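You operate a simulated robot arm through the tools that you are given. There is no shell and no other tool. Be economical: measure what you need, move in short steps, check, and stop when the job is done.

Carry out the task below with a simulated robot arm. There is one attempt and no reset: what you move stays moved.

Task
Clamp the green drawer knob, polish the grime off it and put it back in the rack.
Fine: load the yellow pad at the wax tin; rub only while the clamp is tight; pad back, clamp loose.

Only the result counts: the job must be done as asked and must still hold three seconds after the hand-in. Knocking over, shifting, dropping, spilling or breaking anything else fails it.

Robot
A 6-joint arm with a two-finger parallel gripper, fixed in place. Base frame: the origin is at the foot of the arm, x ahead of it, y to its left, z up. Readings come in m, rad, newtons and seconds.
With the tool pointing down near the work surface it reaches from about 0.34 to 0.76 m from the base axis. Its first joint turns from -1.152 to 1.152 rad. Payload 2.45 kg.
Tool frame: the origin (TCP) lies between the finger pads and is the grasp point; the fingertips stand 0.024 m ahead of it; z points along the fingers, y is the line along which they close. Largest opening 0.068 m; finger width 0.017, thickness 0.01; the body of the gripper, 0.04 by 0.07 m, starts 0.041 m behind the TCP.
Orientation is told as [roll, pitch, yaw] about the base's x, y, z axes, in that order, counted from this pose: with the fingers straight down and closing along the base's y, the tool's x points along the base's -x, its y along +y and its z along -z.

Tools
- The arm moves only by the tool move_arm. Its argument "motion" is one flat list of numbers, 7 for each row, row after row: the shift along the base's x, y, z in m, then the turn, a rotation vector about the base's x, y, z in rad, then the opening, from 0 (shut) to 1 (fully open). In form: [dx, dy, dz, ax, ay, az, hand, dx, dy, dz, ax, ay, az, hand, ...]. A call has 1 to 12 rows; each row shifts and turns the commanded pose from where the row before left it. A row lasts 0.2 s, in which the tool goes at most 0.05 m and 0.15 rad; a call with a longer step from one row to the next is refused whole, and so is a gripper value outside its range. A pose out of reach is approached as far as the arm can. The call stops where the force on the tool passes 40 N (or 10 N more than at its start, if that is more) or the arm is blocked; 0.2 s more then pass. The fingers move at their own pace (about 0.108 m/s each) and stop on an object; they squeeze with about 32 N. The grip force told is the motor's: it shows also when the fingers shut on nothing. Time passes only in rows, and 0.2 s behind the last, so rows that do not move let the fingers close. The reply holds the time, the measured pose of the TCP, the force on the tool along the base axes, the opening and the grip force, in the units named above and with some noise, and new pictures: "pictures" is both (left out), scene, wrist or none.
- Cameras (640 x 400 px; columns grow to the right, rows downward): "scene" is fixed at [0.1737, 0.4191, 1.428]; the picture's right is [-0.58, -0.81, 0.00], its down [-0.64, 0.46, -0.62] and it looks along [0.50, -0.36, -0.79] (base axes); focal length 338 px, centre (320, 200). "wrist" rides on the gripper at [-0.032, 0, -0.039] in the tool frame; the picture's right is [0.00, -1.00, 0.00], its down [0.97, 0.00, -0.24] and it looks along [0.24, 0.00, 0.97] (tool axes); focal length 218 px, centre (320, 200).
- probe_pixels(camera, pixels): for up to 12 pixels [column, row] of the newest picture of that camera ("zoom" is the newest enlarged one), the place [x, y, z] in the base frame of the surface seen there, good to about 0.002 m, but the place of the scene camera against the robot may be out by one fixed shift of up to 0.025 m in any direction. No time passes.
- close_up(camera, box): a new picture of the part [left, top, right, bottom] of that camera's present view, enlarged. No time passes.
- sign_off(): hands the job in; it is judged then, once.

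Keep the steps short. Do not move on a guess: measure, check each grasp and each placing, and mend mistakes. In all there are 80 turns and 120 pictures (those below and enlarged ones count). Leave the gripper open and the arm clear of the work at the hand-in unless told otherwise, and finish with a single line.

The tools are called after "Call:" as name(argument=value, ...) on one line, values as JSON. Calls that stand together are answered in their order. move_arm: Moves the arm, as the interface text tells. Its arguments: {"type":"object","properties":{"motion":{"type":"array","items":{"type":"number"}},"pictures":{"type":"string","enum":["both","scene","wrist","none"]}},"required":["motion"]} The other tools are called the same way: probe_pixels (camera, pixels) gives the place of the surface under pixels of a picture; close_up (camera, box) takes an enlarged picture of a part of a camera's view; sign_off () hands the job in.

At the start:

```text
time_s: 0.0
eef_pos: [0.319, 0.3051, 1.1026]
ee_rot: [-0.002, 0.002, 0.0]
contact_force: [0.3, 0.2, 0.1]
gripper_width: 0.0676
finger_force: 0.0
```

scene: 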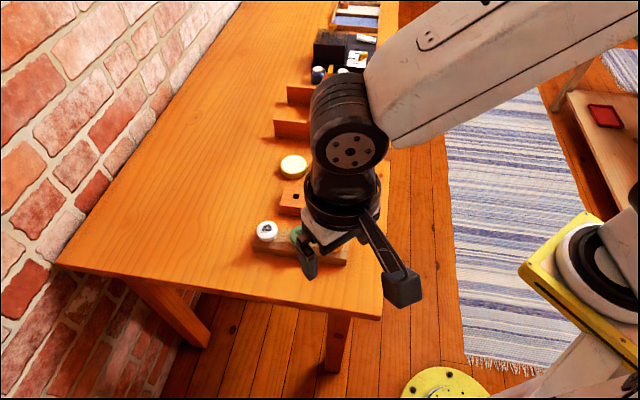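
wrist: 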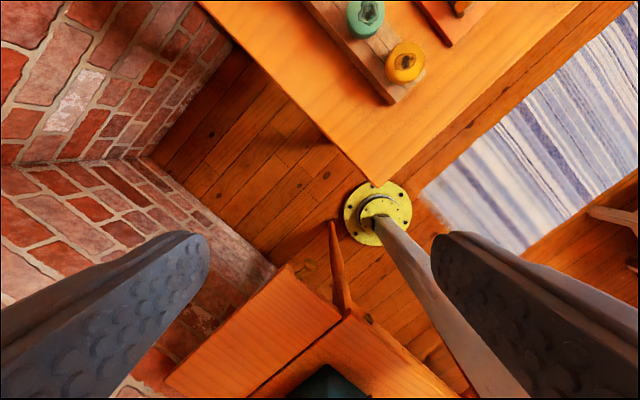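

The arm covers part of the bench. I'll enlarge the scene view around the rack and the far end of the bench to tell the items apart.

Call:
close_up(camera="scene", box=[230, 140, 390, 280])

Call:
close_up(camera="scene", box=[260, 0, 400, 150])

```text
2.86 times, centred on (310, 210) of scene
```

zoom: 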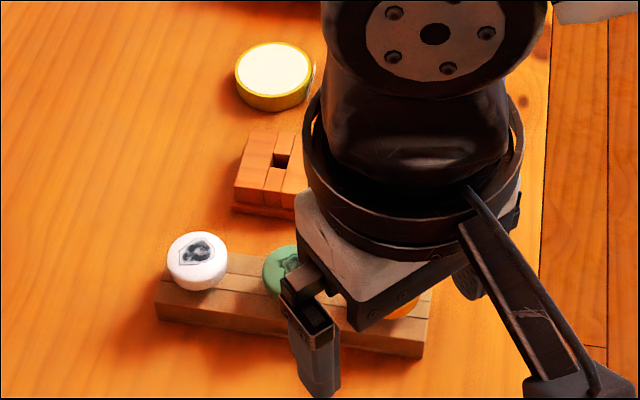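

```text
2.67 times, centred on (330, 75) of scene
```

zoom: 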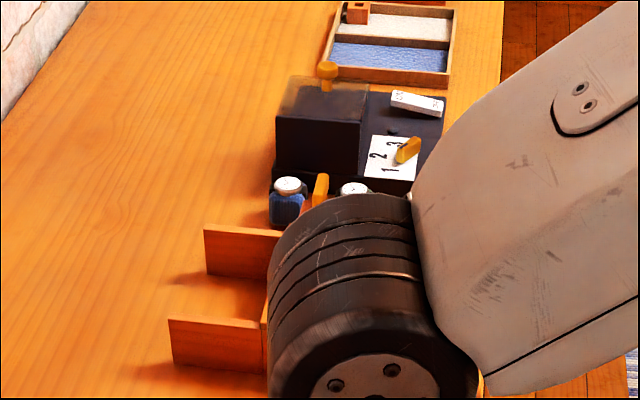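

I'll measure bench landmarks, including the rack, white knob, tin, clamp-like block and tray, before moving the arm out of the view.

Call:
probe_pixels(camera="scene", pixels=[[266, 230], [298, 235], [256, 246], [293, 165], [290, 195], [330, 45], [358, 22], [318, 72], [290, 130], [356, 60], [340, 250], [120, 200]])

Call:
probe_pixels(camera="wrist", pixels=[[366, 12], [405, 62], [460, 8], [390, 95], [376, 180], [420, 20]])

```text
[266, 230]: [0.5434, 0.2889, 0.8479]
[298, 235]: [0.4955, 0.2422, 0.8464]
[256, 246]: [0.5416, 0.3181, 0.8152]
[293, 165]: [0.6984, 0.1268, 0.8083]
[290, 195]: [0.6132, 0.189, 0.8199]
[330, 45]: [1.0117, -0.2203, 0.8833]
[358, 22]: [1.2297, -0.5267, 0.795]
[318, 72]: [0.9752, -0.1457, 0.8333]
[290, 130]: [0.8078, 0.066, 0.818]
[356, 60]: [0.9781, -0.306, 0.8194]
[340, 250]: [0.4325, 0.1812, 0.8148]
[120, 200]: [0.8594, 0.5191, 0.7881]
```

```text
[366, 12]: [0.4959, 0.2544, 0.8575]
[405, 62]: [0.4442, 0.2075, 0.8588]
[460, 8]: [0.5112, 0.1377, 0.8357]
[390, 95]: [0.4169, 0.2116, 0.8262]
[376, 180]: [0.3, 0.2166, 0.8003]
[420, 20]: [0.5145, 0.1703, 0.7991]
```

The rack sits at about (0.50, 0.25) and the tin at about (0.70, 0.13). I'll swing the arm at height to y≈0.0 so both cameras can see the work area.

Call:
move_arm(motion=[0.01, -0.04, 0, 0, 0, 0, 1, 0.01, -0.04, 0, 0, 0, 0, 1, 0.01, -0.04, 0, 0, 0, 0, 1, 0.01, -0.04, 0, 0, 0, 0, 1, 0.01, -0.04, 0, 0, 0, 0, 1, 0.01, -0.04, 0, 0, 0, 0, 1, 0.01, -0.04, 0, 0, 0, 0, 1, 0.01, -0.04, 0, 0, 0, 0, 1])

```text
time_s: 1.8
eef_pos: [0.4007, -0.015, 1.102]
ee_rot: [-0.001, 0.001, 0.0]
contact_force: [0.0, 0.1, 0.2]
gripper_width: 0.0678
finger_force: 0.0
```

scene: 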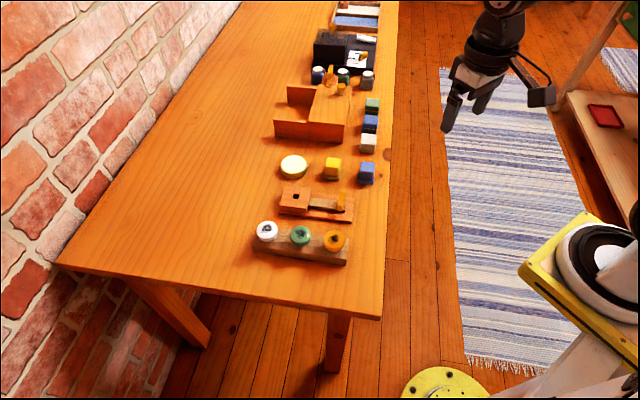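
wrist: 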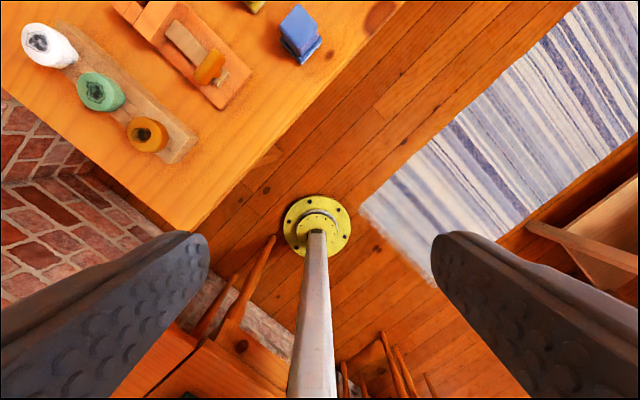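

The view is clear now: white, green and orange knobs in the rack, a clamp with an orange lever, the wax tin, and a yellow and a blue pad. I'll enlarge these.

Call:
close_up(camera="scene", box=[250, 145, 390, 270])

Call:
close_up(camera="wrist", box=[10, 0, 330, 200])

Call:
close_up(camera="scene", box=[260, 30, 400, 160])

```text
3.20 times, centred on (320, 208) of scene
```

zoom: 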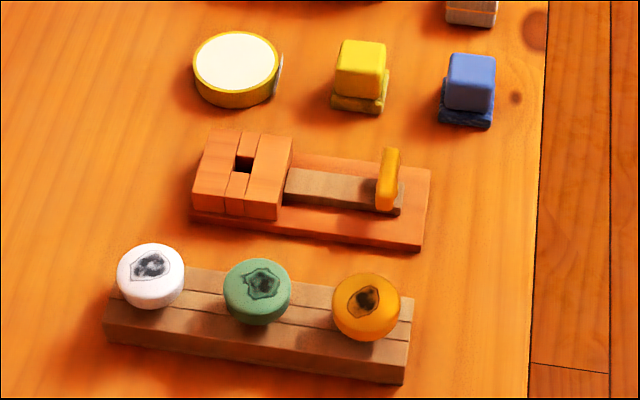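

```text
2.00 times, centred on (170, 100) of wrist
```

zoom: 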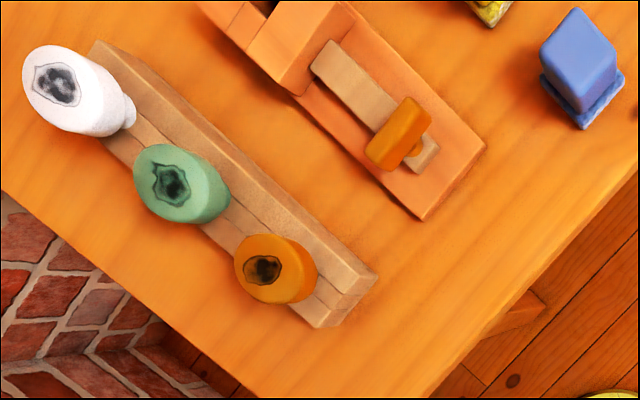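

```text
3.08 times, centred on (330, 95) of scene
```

zoom: 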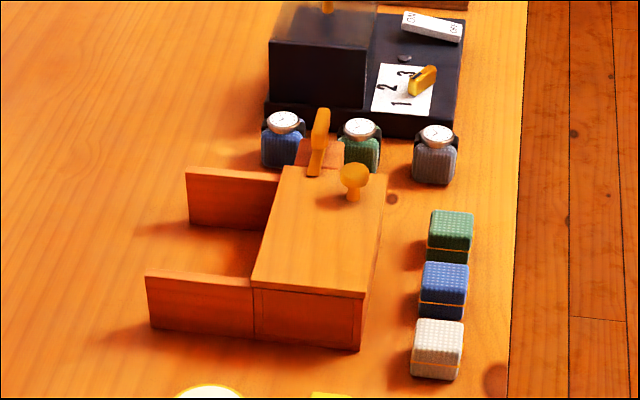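

Next I'll put the wrist camera over the rack and clamp for precise measurements (TCP to about (0.60, 0.18, 1.05)).

Call:
move_arm(motion=[0.033, 0.033, -0.008, 0, 0, 0, 1, 0.033, 0.033, -0.008, 0, 0, 0, 1, 0.033, 0.033, -0.008, 0, 0, 0, 1, 0.033, 0.033, -0.008, 0, 0, 0, 1, 0.033, 0.033, -0.008, 0, 0, 0, 1, 0.033, 0.033, -0.008, 0, 0, 0, 1])

```text
time_s: 3.2
eef_pos: [0.5976, 0.1846, 1.0534]
ee_rot: [-0.003, -0.001, -0.002]
contact_force: [-0.9, -0.3, -0.4]
gripper_width: 0.0678
finger_force: 0.2
```

scene: 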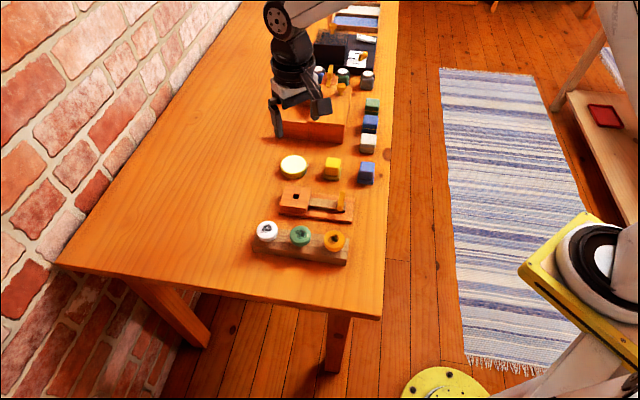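
wrist: 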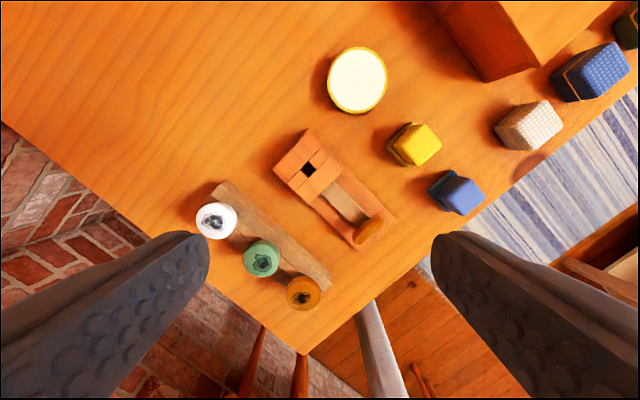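

Good overview. I'll enlarge the clamp and rack in the wrist view and measure key points.

Call:
close_up(camera="wrist", box=[180, 110, 420, 320])

Call:
probe_pixels(camera="wrist", pixels=[[262, 258], [215, 220], [303, 293], [357, 80], [422, 145], [462, 195], [309, 170], [369, 229], [299, 158], [320, 178], [340, 200], [385, 215]])

```text
1.90 times, centred on (300, 215) of wrist
```

zoom: 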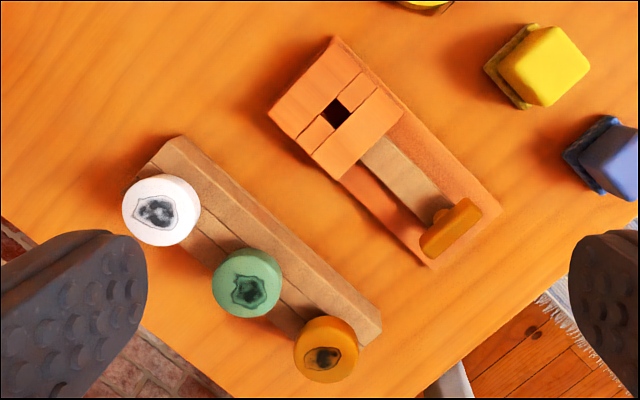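

```text
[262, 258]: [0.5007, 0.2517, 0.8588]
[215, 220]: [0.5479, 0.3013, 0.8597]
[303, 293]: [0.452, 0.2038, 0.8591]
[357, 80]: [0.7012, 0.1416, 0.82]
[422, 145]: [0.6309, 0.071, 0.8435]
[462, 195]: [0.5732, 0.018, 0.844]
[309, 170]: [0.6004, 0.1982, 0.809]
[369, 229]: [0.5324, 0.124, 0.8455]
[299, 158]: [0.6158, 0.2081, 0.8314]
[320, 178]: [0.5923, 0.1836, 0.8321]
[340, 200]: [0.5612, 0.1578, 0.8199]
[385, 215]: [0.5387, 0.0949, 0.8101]
```

I want to see how the clamp lever works, so I'll enlarge it tightly in both views and measure the handle and jaws.

Call:
close_up(camera="wrist", box=[265, 120, 405, 255])

Call:
close_up(camera="scene", box=[275, 175, 365, 230])

```text
2.96 times, centred on (335, 188) of wrist
```

zoom: 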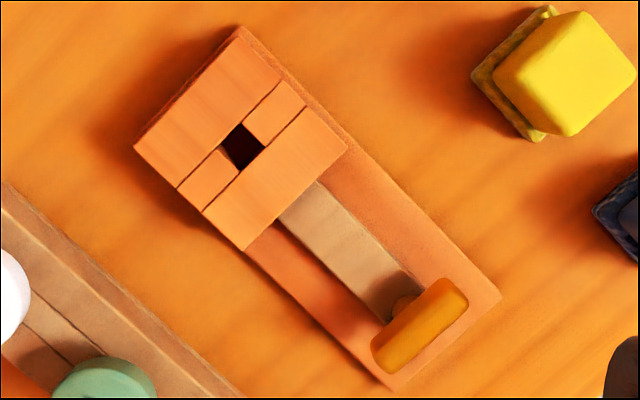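

```text
7.11 times, centred on (320, 202) of scene
```

zoom: 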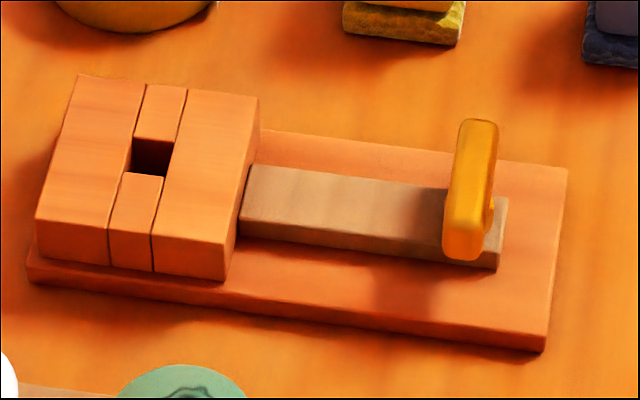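

The lever appears to slide a wooden tongue through the jaw. I'll measure heights: rack top, knob head rim, handle, tongue and base, pads and tin.

Call:
probe_pixels(camera="zoom", pixels=[[478, 130], [470, 250], [490, 215], [350, 210], [250, 205], [300, 150], [200, 190], [150, 150], [75, 180], [160, 110], [135, 220], [540, 250]])

Call:
close_up(camera="scene", box=[245, 210, 365, 275])

```text
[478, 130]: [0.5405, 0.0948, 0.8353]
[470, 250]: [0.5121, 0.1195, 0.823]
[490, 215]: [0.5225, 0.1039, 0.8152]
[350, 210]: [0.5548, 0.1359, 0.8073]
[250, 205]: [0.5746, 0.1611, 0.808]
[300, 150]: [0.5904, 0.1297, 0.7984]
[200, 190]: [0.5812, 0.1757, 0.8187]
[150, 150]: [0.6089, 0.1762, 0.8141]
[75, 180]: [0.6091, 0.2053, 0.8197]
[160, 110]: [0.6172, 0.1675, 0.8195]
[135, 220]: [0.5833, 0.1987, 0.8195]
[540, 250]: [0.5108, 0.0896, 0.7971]
```

```text
5.33 times, centred on (305, 242) of scene
```

zoom: 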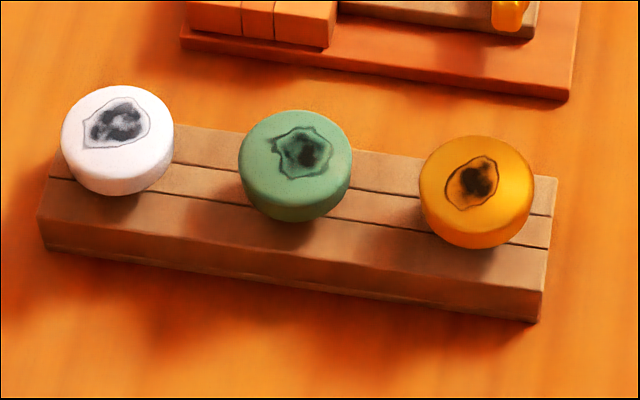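

Call:
probe_pixels(camera="zoom", pixels=[[295, 150], [295, 212], [270, 115], [330, 120], [242, 160], [349, 175], [380, 170], [380, 200], [370, 235], [375, 272], [500, 310], [195, 145]])

Call:
probe_pixels(camera="wrist", pixels=[[244, 253], [280, 257], [262, 240], [262, 275], [233, 195], [270, 215], [285, 235], [324, 280], [312, 262], [262, 248], [255, 262], [205, 235]])

```text
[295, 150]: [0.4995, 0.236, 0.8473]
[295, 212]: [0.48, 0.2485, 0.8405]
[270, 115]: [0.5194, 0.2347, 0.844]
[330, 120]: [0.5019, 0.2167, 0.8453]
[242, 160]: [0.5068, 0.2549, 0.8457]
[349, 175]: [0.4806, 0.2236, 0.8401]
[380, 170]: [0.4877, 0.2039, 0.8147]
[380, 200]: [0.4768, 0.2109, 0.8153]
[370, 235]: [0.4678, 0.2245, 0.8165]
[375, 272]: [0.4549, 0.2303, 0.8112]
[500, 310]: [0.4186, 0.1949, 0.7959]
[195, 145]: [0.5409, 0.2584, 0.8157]
```

```text
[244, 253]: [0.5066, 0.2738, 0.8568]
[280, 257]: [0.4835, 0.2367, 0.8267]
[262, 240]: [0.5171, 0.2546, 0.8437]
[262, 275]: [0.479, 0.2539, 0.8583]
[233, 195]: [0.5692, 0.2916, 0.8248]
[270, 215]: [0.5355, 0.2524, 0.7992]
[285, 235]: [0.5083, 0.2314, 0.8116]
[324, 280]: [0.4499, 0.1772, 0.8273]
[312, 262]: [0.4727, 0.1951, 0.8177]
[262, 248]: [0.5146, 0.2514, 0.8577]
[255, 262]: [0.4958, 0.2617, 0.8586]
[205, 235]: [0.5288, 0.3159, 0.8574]
```

Base-frame heights so far are rack top 0.828, knob top 0.859, jaw top 0.832 and bench 0.80. The rack and clamp both run at 45°. I'll turn the tool +45° and hover over the green knob at z=0.95 to refine its centre.

Call:
move_arm(motion=[-0.0166, 0.0112, -0.0172, 0, 0, 0.1309, 1, -0.0166, 0.0112, -0.0172, 0, 0, 0.1309, 1, -0.0166, 0.0112, -0.0172, 0, 0, 0.1309, 1, -0.0166, 0.0112, -0.0172, 0, 0, 0.1309, 1, -0.0166, 0.0112, -0.0172, 0, 0, 0.1309, 1, -0.0166, 0.0112, -0.0172, 0, 0, 0.1309, 1], pictures="wrist")

```text
time_s: 4.6
eef_pos: [0.4974, 0.2505, 0.9505]
ee_rot: [-0.002, -0.001, 0.788]
contact_force: [0.1, -0.1, 0.2]
gripper_width: 0.0682
finger_force: 0.2
```

wrist: 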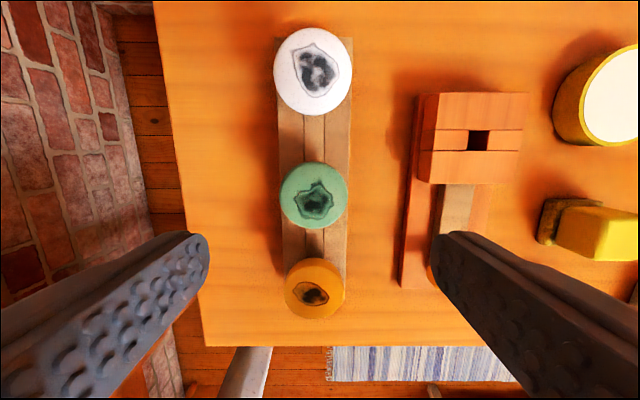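

The view is now square to the rack. I'll measure the rim and edges of the green knob, and the clamp hole in this aligned view.

Call:
probe_pixels(camera="wrist", pixels=[[284, 196], [343, 196], [314, 168], [314, 222], [314, 196], [281, 130], [347, 130], [478, 134], [470, 125], [487, 125], [478, 165], [478, 105]])

Call:
close_up(camera="wrist", box=[250, 20, 550, 310])

```text
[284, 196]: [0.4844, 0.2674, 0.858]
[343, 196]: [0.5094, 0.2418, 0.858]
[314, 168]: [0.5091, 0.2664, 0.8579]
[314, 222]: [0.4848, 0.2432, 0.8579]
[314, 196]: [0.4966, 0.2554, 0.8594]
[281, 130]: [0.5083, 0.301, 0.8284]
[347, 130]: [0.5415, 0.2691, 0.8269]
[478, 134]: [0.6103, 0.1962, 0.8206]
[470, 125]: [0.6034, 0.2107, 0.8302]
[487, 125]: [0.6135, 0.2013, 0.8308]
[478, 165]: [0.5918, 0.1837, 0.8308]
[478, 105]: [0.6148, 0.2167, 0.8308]
```

```text
1.38 times, centred on (400, 165) of wrist
```

zoom: 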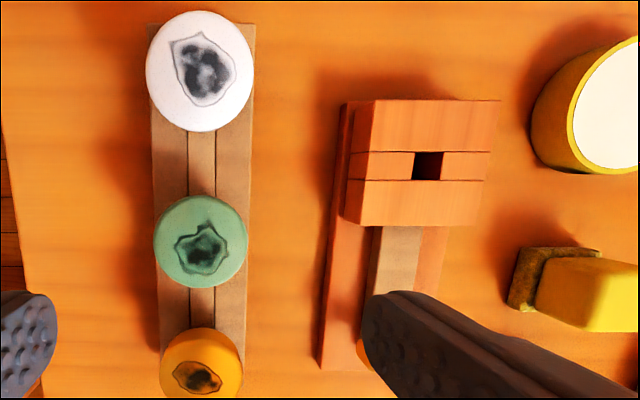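

The green knob's centre is (0.497, 0.2547) and the head is about 0.038 wide. I'll go down centred to TCP z≈0.856, with the tips 4 mm above the rack top, keeping the fingers open.

Call:
move_arm(motion=[-0.0004, 0.0042, -0.02, 0, 0, 0, 1, 0, 0, -0.03, 0, 0, 0, 1, 0, 0, -0.025, 0, 0, 0, 1, 0, 0, -0.0195, 0, 0, 0, 1], pictures="both")

```text
time_s: 5.6
eef_pos: [0.4973, 0.2558, 0.8561]
ee_rot: [-0.003, 0.0, 0.787]
contact_force: [-0.6, 0.0, -0.4]
gripper_width: 0.0678
finger_force: 0.0
```

scene: 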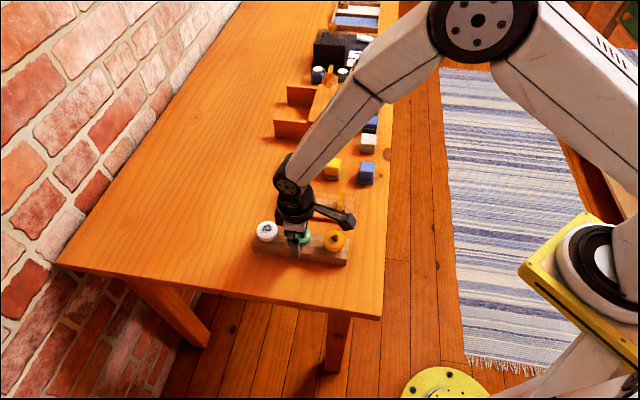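
wrist: 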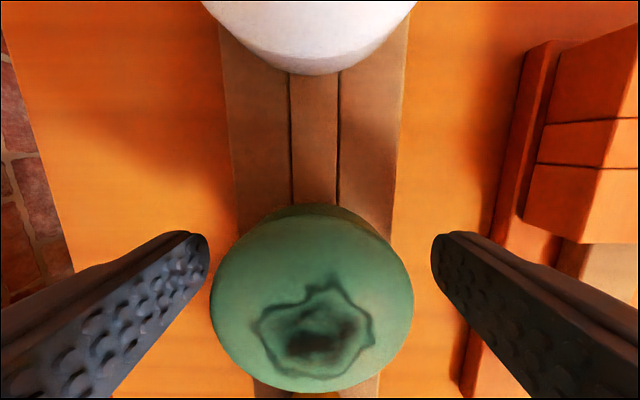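

The knob's centre is at column 313 against 320, about 1.3 mm off. I'll correct that and close the fingers on the head.

Call:
move_arm(motion=[-0.0009, 0.0009, 0, 0, 0, 0, 1, 0, 0, 0, 0, 0, 0, 0.6, 0, 0, 0, 0, 0, 0, 0.3, 0, 0, 0, 0, 0, 0, 0.3], pictures="wrist")

```text
time_s: 6.6
eef_pos: [0.4971, 0.2559, 0.8563]
ee_rot: [-0.002, 0.002, 0.786]
contact_force: [-0.5, -0.6, 0.5]
gripper_width: 0.0425
finger_force: 31.9
```

wrist: 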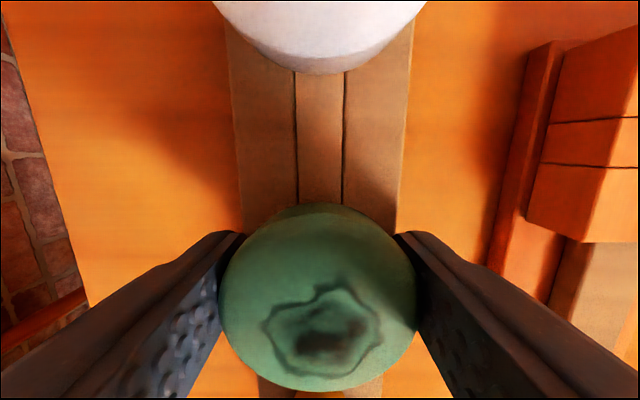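

The grip holds at width 0.0425 and 32 N. I'll lift straight up by 0.09 and check that the knob comes along.

Call:
move_arm(motion=[0, 0, 0.01, 0, 0, 0, 0.3, 0, 0, 0.02, 0, 0, 0, 0.3, 0, 0, 0.03, 0, 0, 0, 0.3, 0, 0, 0.03, 0, 0, 0, 0.3], pictures="both")

```text
time_s: 7.6
eef_pos: [0.4969, 0.2548, 0.946]
ee_rot: [-0.002, 0.002, 0.785]
contact_force: [-0.2, 0.1, 0.2]
gripper_width: 0.0423
finger_force: 31.7
```

scene: 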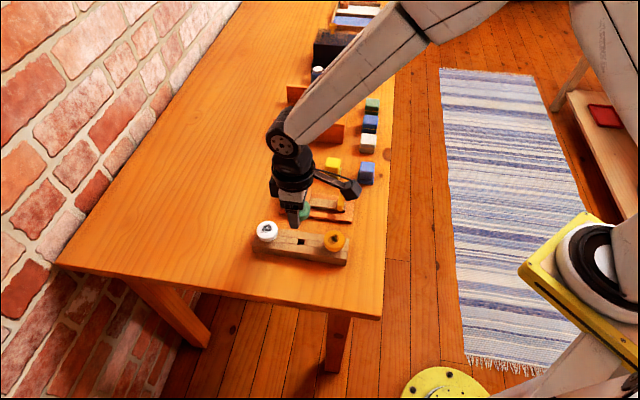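
wrist: 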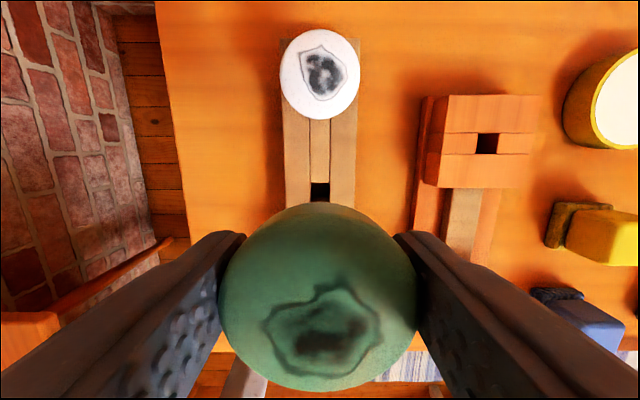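

The knob is lifted and the square rack hole is visible. I'll enlarge the scene view to see the stem and hole.

Call:
close_up(camera="scene", box=[250, 170, 370, 270])

Call:
probe_pixels(camera="wrist", pixels=[[476, 143], [498, 143], [487, 134], [487, 153], [474, 160], [500, 160], [474, 125], [500, 125], [431, 185], [521, 185], [311, 185], [330, 185]])

Call:
close_up(camera="wrist", box=[410, 80, 560, 200])

```text
4.00 times, centred on (310, 220) of scene
```

zoom: 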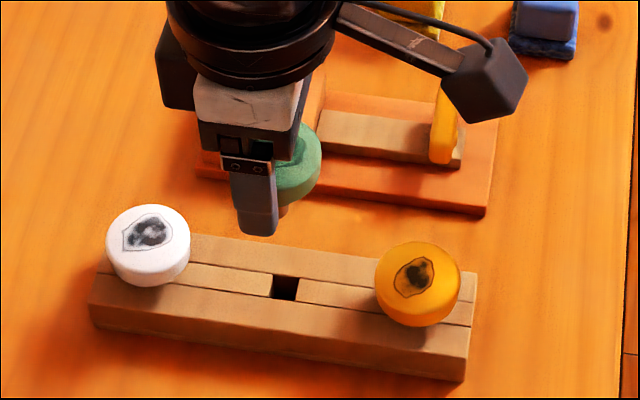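

```text
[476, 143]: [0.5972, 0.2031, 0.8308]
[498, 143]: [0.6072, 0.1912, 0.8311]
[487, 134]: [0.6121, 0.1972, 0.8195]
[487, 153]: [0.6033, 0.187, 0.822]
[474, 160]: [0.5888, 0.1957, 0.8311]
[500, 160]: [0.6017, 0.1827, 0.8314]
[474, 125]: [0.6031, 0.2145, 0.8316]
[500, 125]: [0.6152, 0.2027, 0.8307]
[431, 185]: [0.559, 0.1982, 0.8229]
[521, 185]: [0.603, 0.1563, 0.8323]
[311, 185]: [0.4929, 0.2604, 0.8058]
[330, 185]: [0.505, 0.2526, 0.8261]
```

```text
3.33 times, centred on (485, 140) of wrist
```

zoom: 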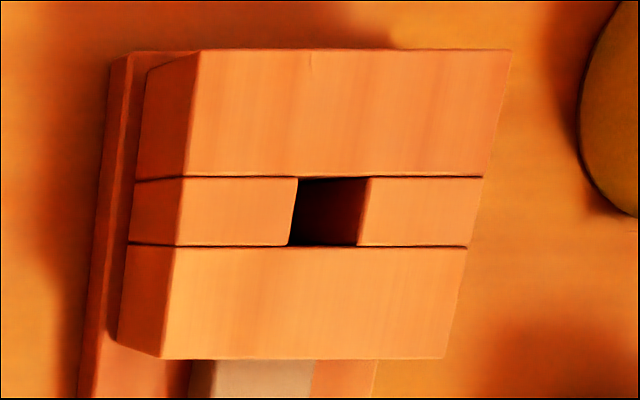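

The rack hole and clamp hole look alike (about 15 mm square). The clamp hole estimate is (0.602, 0.197). To refine it, I'll first stop 7 cm short along the clamp axis so the hole stays visible above the held knob.

Call:
move_arm(motion=[0.014, -0.027, 0, 0, 0, 0, 0.3, 0.014, -0.027, 0, 0, 0, 0, 0.3, 0.014, -0.027, 0, 0, 0, 0, 0.3, 0.014, -0.027, 0, 0, 0, 0, 0.3], pictures="wrist")

Call:
close_up(camera="wrist", box=[240, 80, 400, 200])

```text
time_s: 8.6
eef_pos: [0.5515, 0.1478, 0.9477]
ee_rot: [-0.003, 0.002, 0.785]
contact_force: [0.5, -0.5, -0.9]
gripper_width: 0.0423
finger_force: 32.1
```

wrist: 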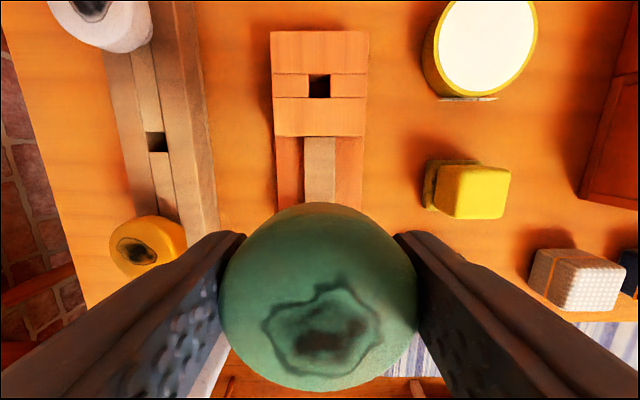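

```text
3.33 times, centred on (320, 140) of wrist
```

zoom: 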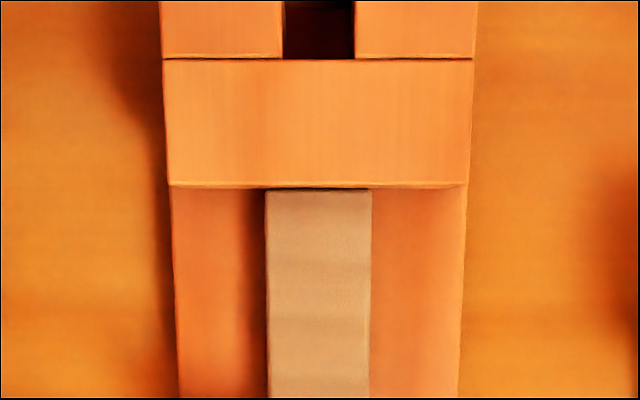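

The hole is centred at column 320 and rows 75–98. I'll check it with probes on the hole's rim.

Call:
probe_pixels(camera="wrist", pixels=[[320, 73], [320, 72], [320, 99], [320, 101], [307, 86], [305, 86], [332, 86], [334, 86], [320, 134], [320, 35]])

```text
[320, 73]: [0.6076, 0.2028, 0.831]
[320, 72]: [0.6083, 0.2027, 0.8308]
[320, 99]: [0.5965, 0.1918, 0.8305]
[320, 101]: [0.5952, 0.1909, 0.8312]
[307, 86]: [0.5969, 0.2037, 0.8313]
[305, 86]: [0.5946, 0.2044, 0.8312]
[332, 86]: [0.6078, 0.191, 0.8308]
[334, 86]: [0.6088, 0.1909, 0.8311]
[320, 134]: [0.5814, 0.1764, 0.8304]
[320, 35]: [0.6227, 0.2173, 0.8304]
```

The hole centre is confirmed at (0.602, 0.197). I'll move above it, descend partway to z≈0.90, and check the stem in the scene view.

Call:
move_arm(motion=[0.025, 0.025, 0, 0, 0, 0, 0.3, 0.0246, 0.0246, 0, 0, 0, 0, 0.3, 0, 0, -0.02, 0, 0, 0, 0.3, 0, 0, -0.02, 0, 0, 0, 0.3], pictures="both")

Call:
close_up(camera="scene", box=[260, 150, 360, 230])

```text
time_s: 9.6
eef_pos: [0.6003, 0.1973, 0.9057]
ee_rot: [-0.002, 0.001, 0.786]
contact_force: [0.1, 0.3, -0.8]
gripper_width: 0.0422
finger_force: 32.2
```

scene: 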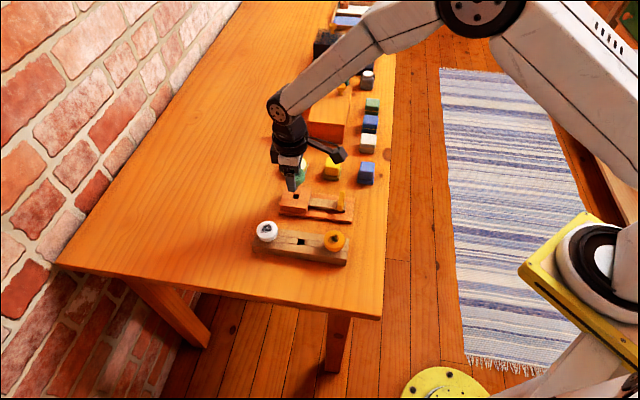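
wrist: 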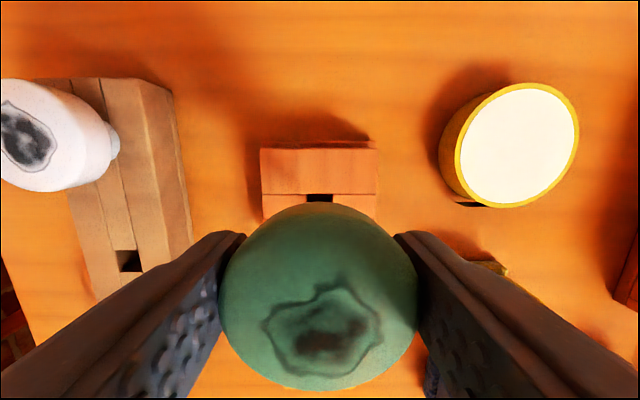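

```text
5.00 times, centred on (310, 190) of scene
```

zoom: 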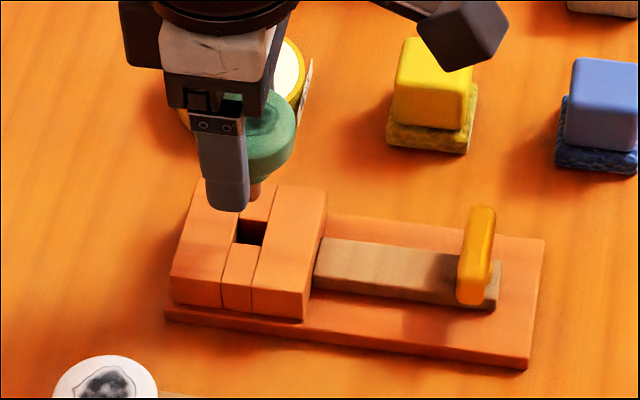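

The far edge of the hole is 6.8 mm ahead of the TCP, half the hole, so the knob is centred. I'll go down in small steps and watch the force.

Call:
move_arm(motion=[0, 0, -0.01, 0, 0, 0, 0.3, 0, 0, -0.01, 0, 0, 0, 0.3, 0, 0, -0.008, 0, 0, 0, 0.3, 0, 0, 0, 0, 0, 0, 0.3], pictures="scene")

Call:
close_up(camera="scene", box=[260, 150, 360, 230])

```text
time_s: 10.6
eef_pos: [0.6023, 0.1973, 0.8778]
ee_rot: [0.0, 0.002, 0.785]
contact_force: [0.0, -0.4, -1.3]
gripper_width: 0.0424
finger_force: 31.9
```

scene: 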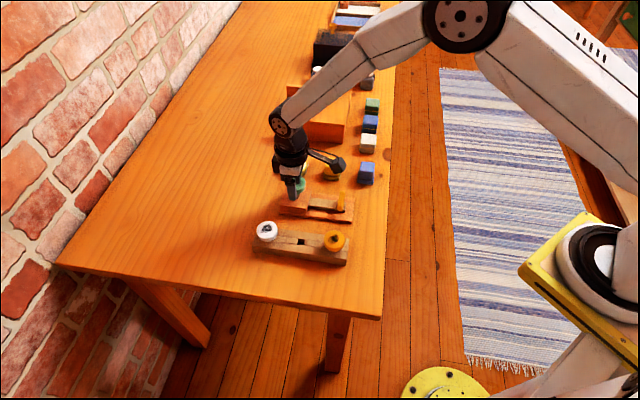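

```text
5.00 times, centred on (310, 190) of scene
```

zoom: 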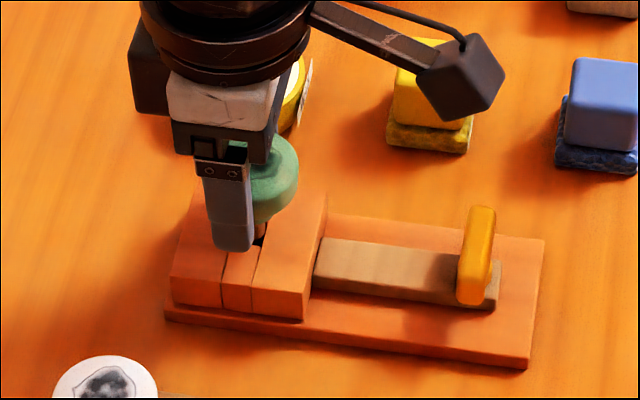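

The stem is going into the hole with no force. I'll continue down in 4 mm steps until it seats.

Call:
move_arm(motion=[0, 0, -0.005, 0, 0, 0, 0.3, 0, 0, -0.004, 0, 0, 0, 0.3, 0, 0, -0.004, 0, 0, 0, 0.3, 0, 0, 0, 0, 0, 0, 0.3], pictures="none")

```text
time_s: 11.6
eef_pos: [0.602, 0.1976, 0.8651]
ee_rot: [-0.003, -0.001, 0.786]
contact_force: [0.5, -0.9, -1.0]
gripper_width: 0.0423
finger_force: 32.1
```

Call:
move_arm(motion=[0, 0, -0.002, 0, 0, 0, 0.3, 0, 0, -0.002, 0, 0, 0, 0.3, 0, 0, -0.001, 0, 0, 0, 0.3, 0, 0, 0, 0, 0, 0, 0.3], pictures="none")

```text
time_s: 12.6
eef_pos: [0.6012, 0.1977, 0.8595]
ee_rot: [-0.001, 0.001, 0.787]
contact_force: [0.4, 0.4, 0.7]
gripper_width: 0.0423
finger_force: 32.1
```

Call:
move_arm(motion=[0, 0, -0.001, 0, 0, 0, 0.3, 0, 0, -0.001, 0, 0, 0, 0.3, 0, 0, -0.001, 0, 0, 0, 0.3, 0, 0, 0, 0, 0, 0, 0.3], pictures="wrist")

Call:
close_up(camera="scene", box=[260, 150, 360, 230])

```text
time_s: 13.6
eef_pos: [0.6022, 0.1974, 0.8574]
ee_rot: [-0.002, -0.002, 0.786]
contact_force: [-6.4, 2.2, 21.2]
gripper_width: 0.0424
finger_force: 32.0
```

wrist: 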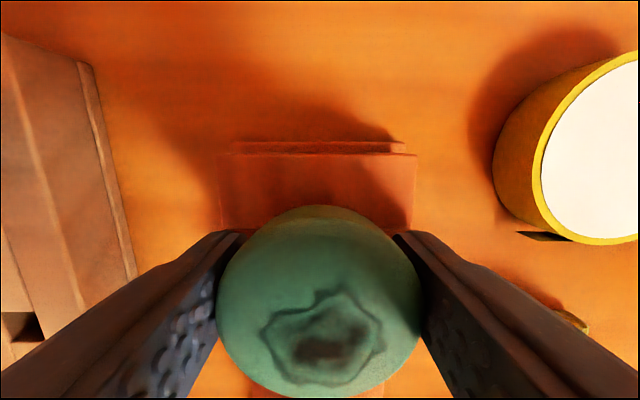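

```text
5.00 times, centred on (310, 190) of scene
```

zoom: 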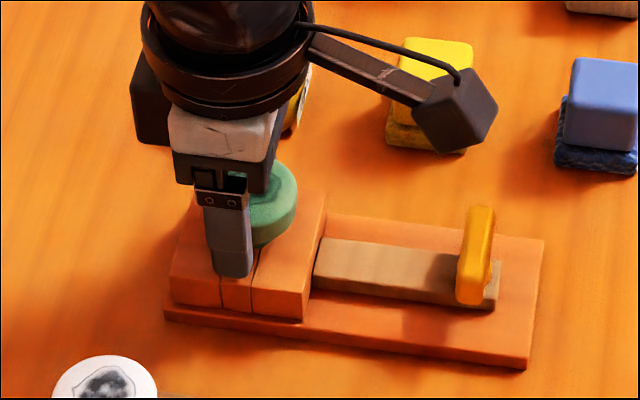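

The upward force is 21 N at z≈0.858, so it's seated, about the height expected from the rack. I'll ease off 1 mm, open and rise.

Call:
move_arm(motion=[0, 0, 0.001, 0, 0, 0, 0.3, 0, 0, 0, 0, 0, 0, 0.8, 0, 0, 0, 0, 0, 0, 1, 0, 0, 0, 0, 0, 0, 1, 0, 0, 0.02, 0, 0, 0, 1, 0, 0, 0.03, 0, 0, 0, 1, 0, 0, 0.04, 0, 0, 0, 1], pictures="both")

Call:
close_up(camera="scene", box=[260, 150, 360, 230])

```text
time_s: 15.2
eef_pos: [0.6024, 0.1979, 0.9475]
ee_rot: [-0.003, 0.003, 0.786]
contact_force: [-0.8, -0.3, -0.7]
gripper_width: 0.0681
finger_force: 0.0
```

scene: 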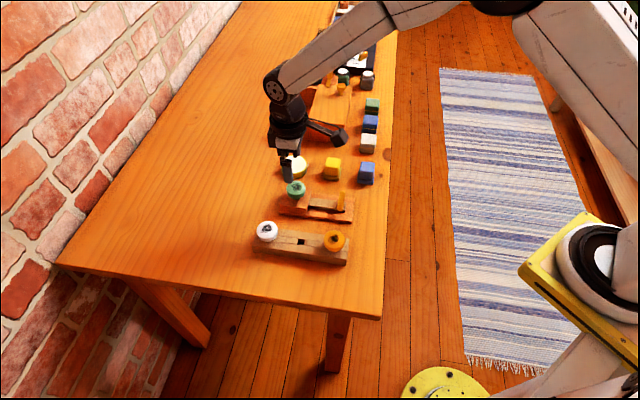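
wrist: 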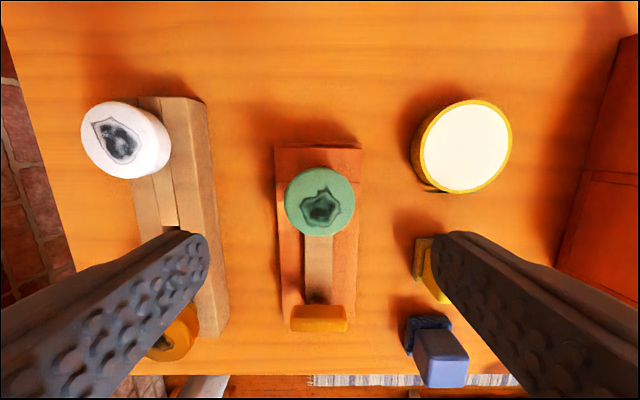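

```text
5.00 times, centred on (310, 190) of scene
```

zoom: 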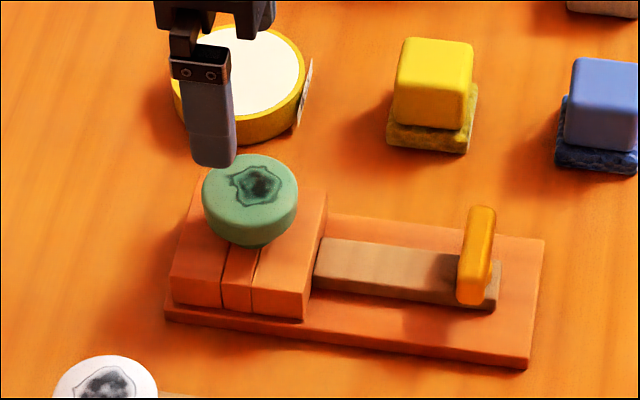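

The knob sits upright in the clamp. Next is the lever. I'll measure the handle bar at (319, 318) and the knob head in this view.

Call:
probe_pixels(camera="wrist", pixels=[[319, 310], [319, 306], [319, 326], [294, 312], [344, 312], [319, 296], [319, 285], [300, 200], [319, 202], [319, 172], [319, 230], [319, 260]])

Call:
close_up(camera="wrist", box=[270, 220, 370, 345])

```text
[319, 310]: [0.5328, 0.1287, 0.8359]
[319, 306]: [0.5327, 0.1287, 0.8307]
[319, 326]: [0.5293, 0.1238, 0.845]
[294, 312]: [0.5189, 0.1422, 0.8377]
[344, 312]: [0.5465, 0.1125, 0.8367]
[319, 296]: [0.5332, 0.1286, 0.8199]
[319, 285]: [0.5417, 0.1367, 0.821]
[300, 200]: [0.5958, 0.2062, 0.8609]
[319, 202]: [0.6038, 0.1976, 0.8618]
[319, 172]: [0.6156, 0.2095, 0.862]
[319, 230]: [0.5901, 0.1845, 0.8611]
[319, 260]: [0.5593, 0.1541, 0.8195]
```

```text
3.20 times, centred on (320, 282) of wrist
```

zoom: 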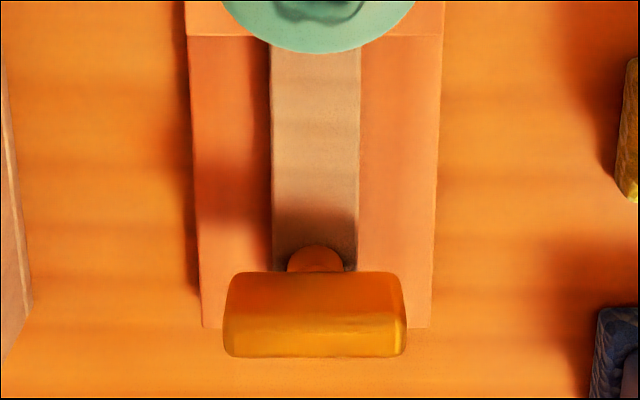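

The lever is a T-bar about 44 mm long on a post, centred near (0.530, 0.125) with its top at 0.846. It stands on the tongue. I'll move over it and descend to z≈0.885 to check alignment.

Call:
move_arm(motion=[-0.024, -0.0241, 0, 0, 0, 0, 1, -0.024, -0.0241, 0, 0, 0, 0, 1, -0.024, -0.0241, -0.01, 0, 0, 0, 1, 0, 0, -0.03, 0, 0, 0, 1, 0, 0, -0.02, 0, 0, 0, 1], pictures="wrist")

```text
time_s: 16.4
eef_pos: [0.5293, 0.1257, 0.8881]
ee_rot: [-0.001, -0.001, 0.786]
contact_force: [-0.4, 0.0, 0.6]
gripper_width: 0.0681
finger_force: 0.0
```

wrist: 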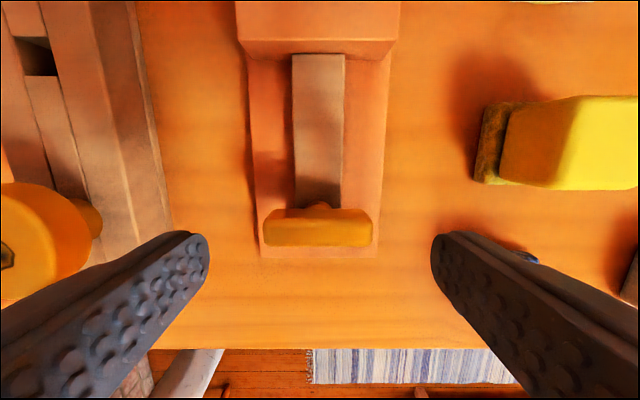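

It's aligned to within 2 mm. I'll correct that, go down to z≈0.841 (tips above the base plate) and close gently on the bar ends.

Call:
move_arm(motion=[-0.0013, -0.0013, -0.02, 0, 0, 0, 1, 0, 0, -0.017, 0, 0, 0, 1, 0, 0, -0.01, 0, 0, 0, 1, 0, 0, 0, 0, 0, 0, 0.75, 0, 0, 0, 0, 0, 0, 0.4, 0, 0, 0, 0, 0, 0, 0.4], pictures="both")

```text
time_s: 17.8
eef_pos: [0.5283, 0.1248, 0.8408]
ee_rot: [0.001, 0.002, 0.785]
contact_force: [-9.8, 15.6, 0.1]
gripper_width: 0.0459
finger_force: 45.3
```

scene: 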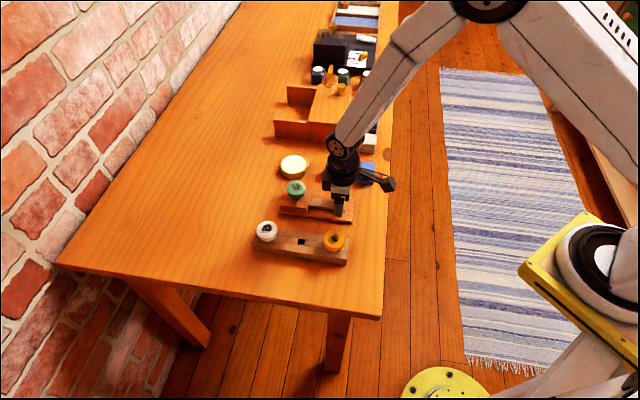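
wrist: 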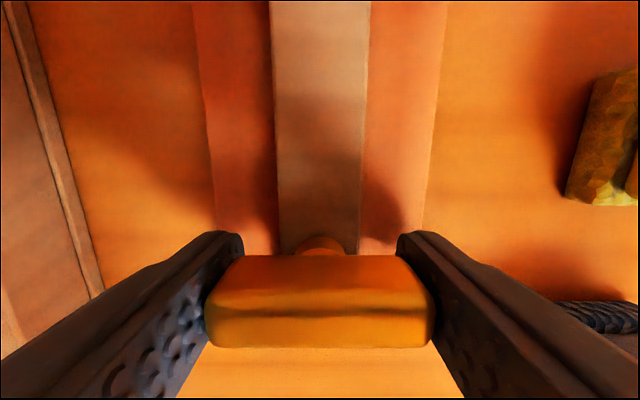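

The bar is gripped at 0.046 with some side load from a 1 mm offset. I'll relieve that and try a small 4 mm push toward the jaws (+x, +y), watching the force.

Call:
move_arm(motion=[-0.0007, 0.0007, 0, 0, 0, 0, 0.4, 0.0014, 0.0014, 0, 0, 0, 0, 0.4, 0.0014, 0.0014, 0, 0, 0, 0, 0.4, 0, 0, 0, 0, 0, 0, 0.4], pictures="wrist")

```text
time_s: 18.8
eef_pos: [0.528, 0.1259, 0.8406]
ee_rot: [0.001, 0.01, 0.784]
contact_force: [-21.6, -15.2, 11.8]
gripper_width: 0.0459
finger_force: 44.8
```

wrist: 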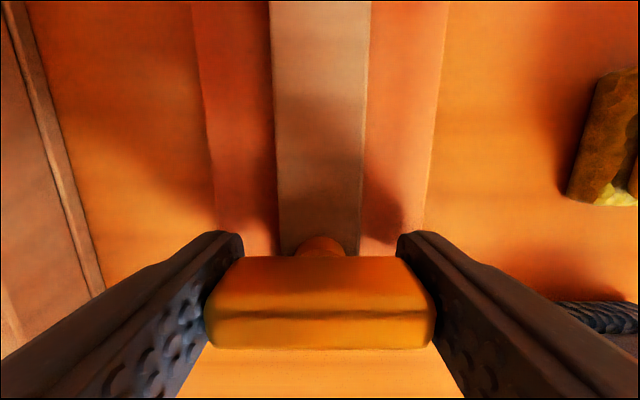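

A 4 mm push gave 26 N and no motion, so it isn't sliding that way. The round post suggests a turning lever. I'll unload and try a small turn about the vertical.

Call:
move_arm(motion=[-0.0028, -0.0028, 0, 0, 0, 0, 0.4, 0, 0, 0, 0, 0, 0.06, 0.4, 0, 0, 0, 0, 0, 0.06, 0.4, 0, 0, 0, 0, 0, 0, 0.4], pictures="wrist")

```text
time_s: 19.8
eef_pos: [0.5285, 0.127, 0.8417]
ee_rot: [-0.002, -0.001, 0.904]
contact_force: [-7.8, 19.5, -6.3]
gripper_width: 0.0469
finger_force: 45.0
```

wrist: 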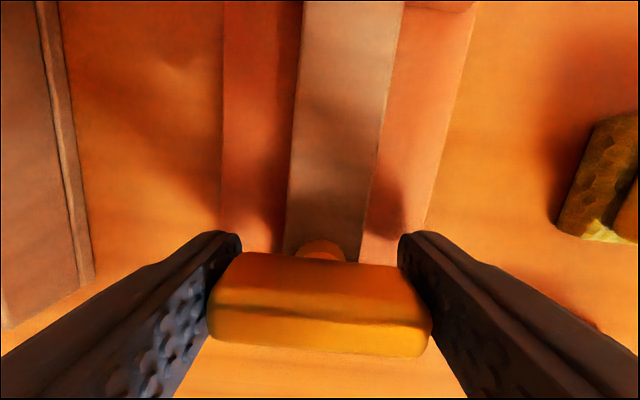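

The bar mostly stayed still in this direction and the fingers slipped round it. I'll turn back and try the other way.

Call:
move_arm(motion=[0, 0, 0, 0, 0, -0.08, 0.4, 0, 0, 0, 0, 0, -0.08, 0.4, 0, 0, 0, 0, 0, -0.08, 0.4, 0, 0, 0, 0, 0, 0, 0.4], pictures="wrist")

```text
time_s: 20.8
eef_pos: [0.5268, 0.1242, 0.8402]
ee_rot: [-0.003, 0.003, 0.664]
contact_force: [-11.9, 6.1, 9.9]
gripper_width: 0.0461
finger_force: 45.4
```

wrist: 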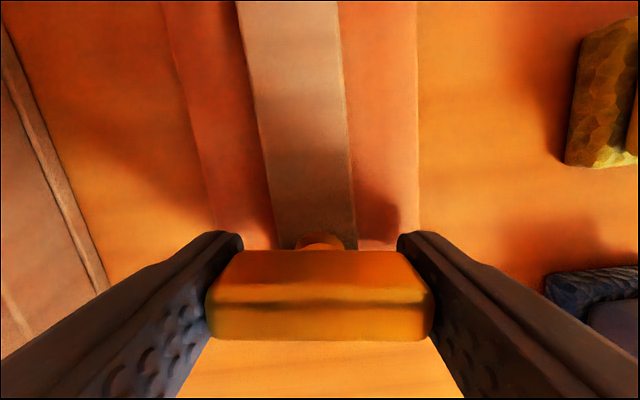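

The bar turned with the gripper this time: it's square in the fingers while the tongue is skewed 7°. So the lever turns clockwise. Before turning further, I'll open, raise 7 mm so the tips clear the tongue (top 0.8205), and regrip.

Call:
move_arm(motion=[0, 0, 0, 0, 0, 0, 0.9, 0, 0, 0.007, 0, 0, 0, 0.9, 0, 0, 0, 0, 0, 0, 0.9, 0, 0, 0, 0, 0, 0, 0.9], pictures="wrist")

```text
time_s: 21.8
eef_pos: [0.529, 0.1241, 0.8482]
ee_rot: [0.0, 0.002, 0.667]
contact_force: [0.5, -0.2, 0.0]
gripper_width: 0.0613
finger_force: 0.0
```

wrist: 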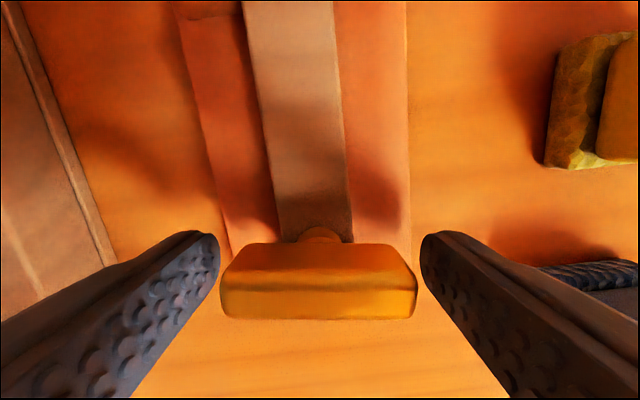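

The bar keeps its turned position. I'll regrip and turn clockwise in steps.

Call:
move_arm(motion=[0, 0, 0, 0, 0, 0, 0.6, 0, 0, 0, 0, 0, 0, 0.4, 0, 0, 0, 0, 0, -0.12, 0.4, 0, 0, 0, 0, 0, -0.12, 0.4, 0, 0, 0, 0, 0, -0.12, 0.4, 0, 0, 0, 0, 0, 0, 0.4], pictures="wrist")

```text
time_s: 23.2
eef_pos: [0.5287, 0.1235, 0.8466]
ee_rot: [-0.001, 0.003, 0.302]
contact_force: [4.6, -4.5, -5.5]
gripper_width: 0.0461
finger_force: 44.7
```

wrist: 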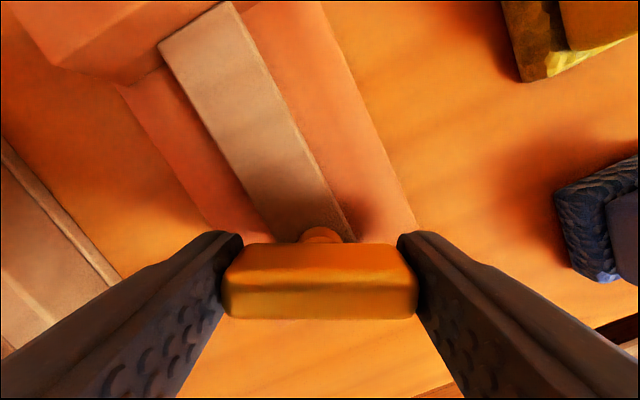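

It's turning smoothly, about 28° so far. I'll keep going clockwise.

Call:
move_arm(motion=[0, 0, 0, 0, 0, -0.12, 0.4, 0, 0, 0, 0, 0, -0.12, 0.4, 0, 0, 0, 0, 0, -0.12, 0.4, 0, 0, 0, 0, 0, -0.12, 0.4, 0, 0, 0, 0, 0, 0, 0.4], pictures="wrist")

```text
time_s: 24.4
eef_pos: [0.5274, 0.1224, 0.8476]
ee_rot: [-0.003, 0.002, -0.178]
contact_force: [6.0, -20.4, -10.8]
gripper_width: 0.0461
finger_force: 45.0
```

wrist: 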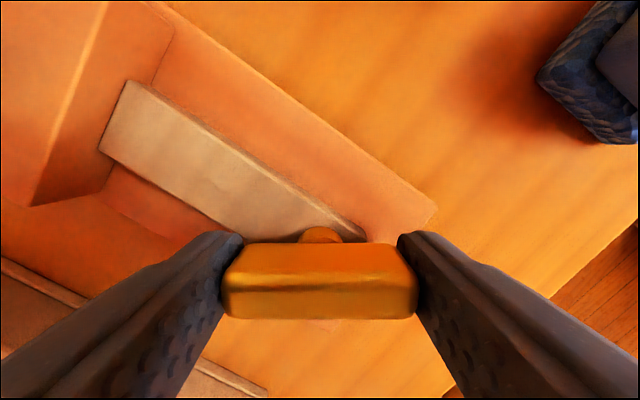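

It has turned 55° and a side force of 20 N along -y has built up. I'll shift 2 mm that way to relax it and continue.

Call:
move_arm(motion=[0.0005, -0.002, 0, 0, 0, 0, 0.4, 0, 0, 0, 0, 0, -0.1, 0.4, 0.0, -0.0005, 0, 0, 0, -0.1, 0.4, 0, 0, 0, 0, 0, 0, 0.4], pictures="wrist")

```text
time_s: 25.4
eef_pos: [0.5273, 0.1231, 0.8481]
ee_rot: [-0.003, 0.002, -0.375]
contact_force: [-3.6, 12.8, -6.1]
gripper_width: 0.0459
finger_force: 45.2
```

wrist: 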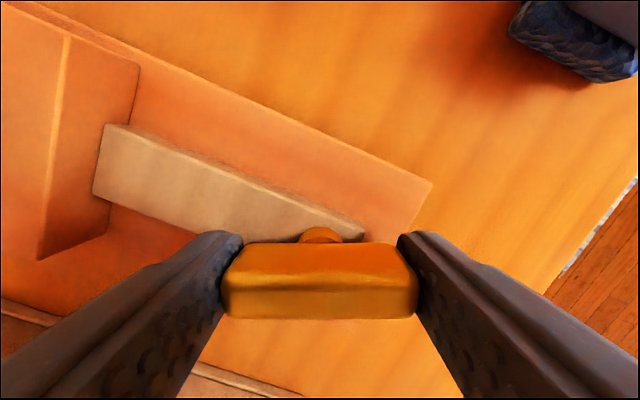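

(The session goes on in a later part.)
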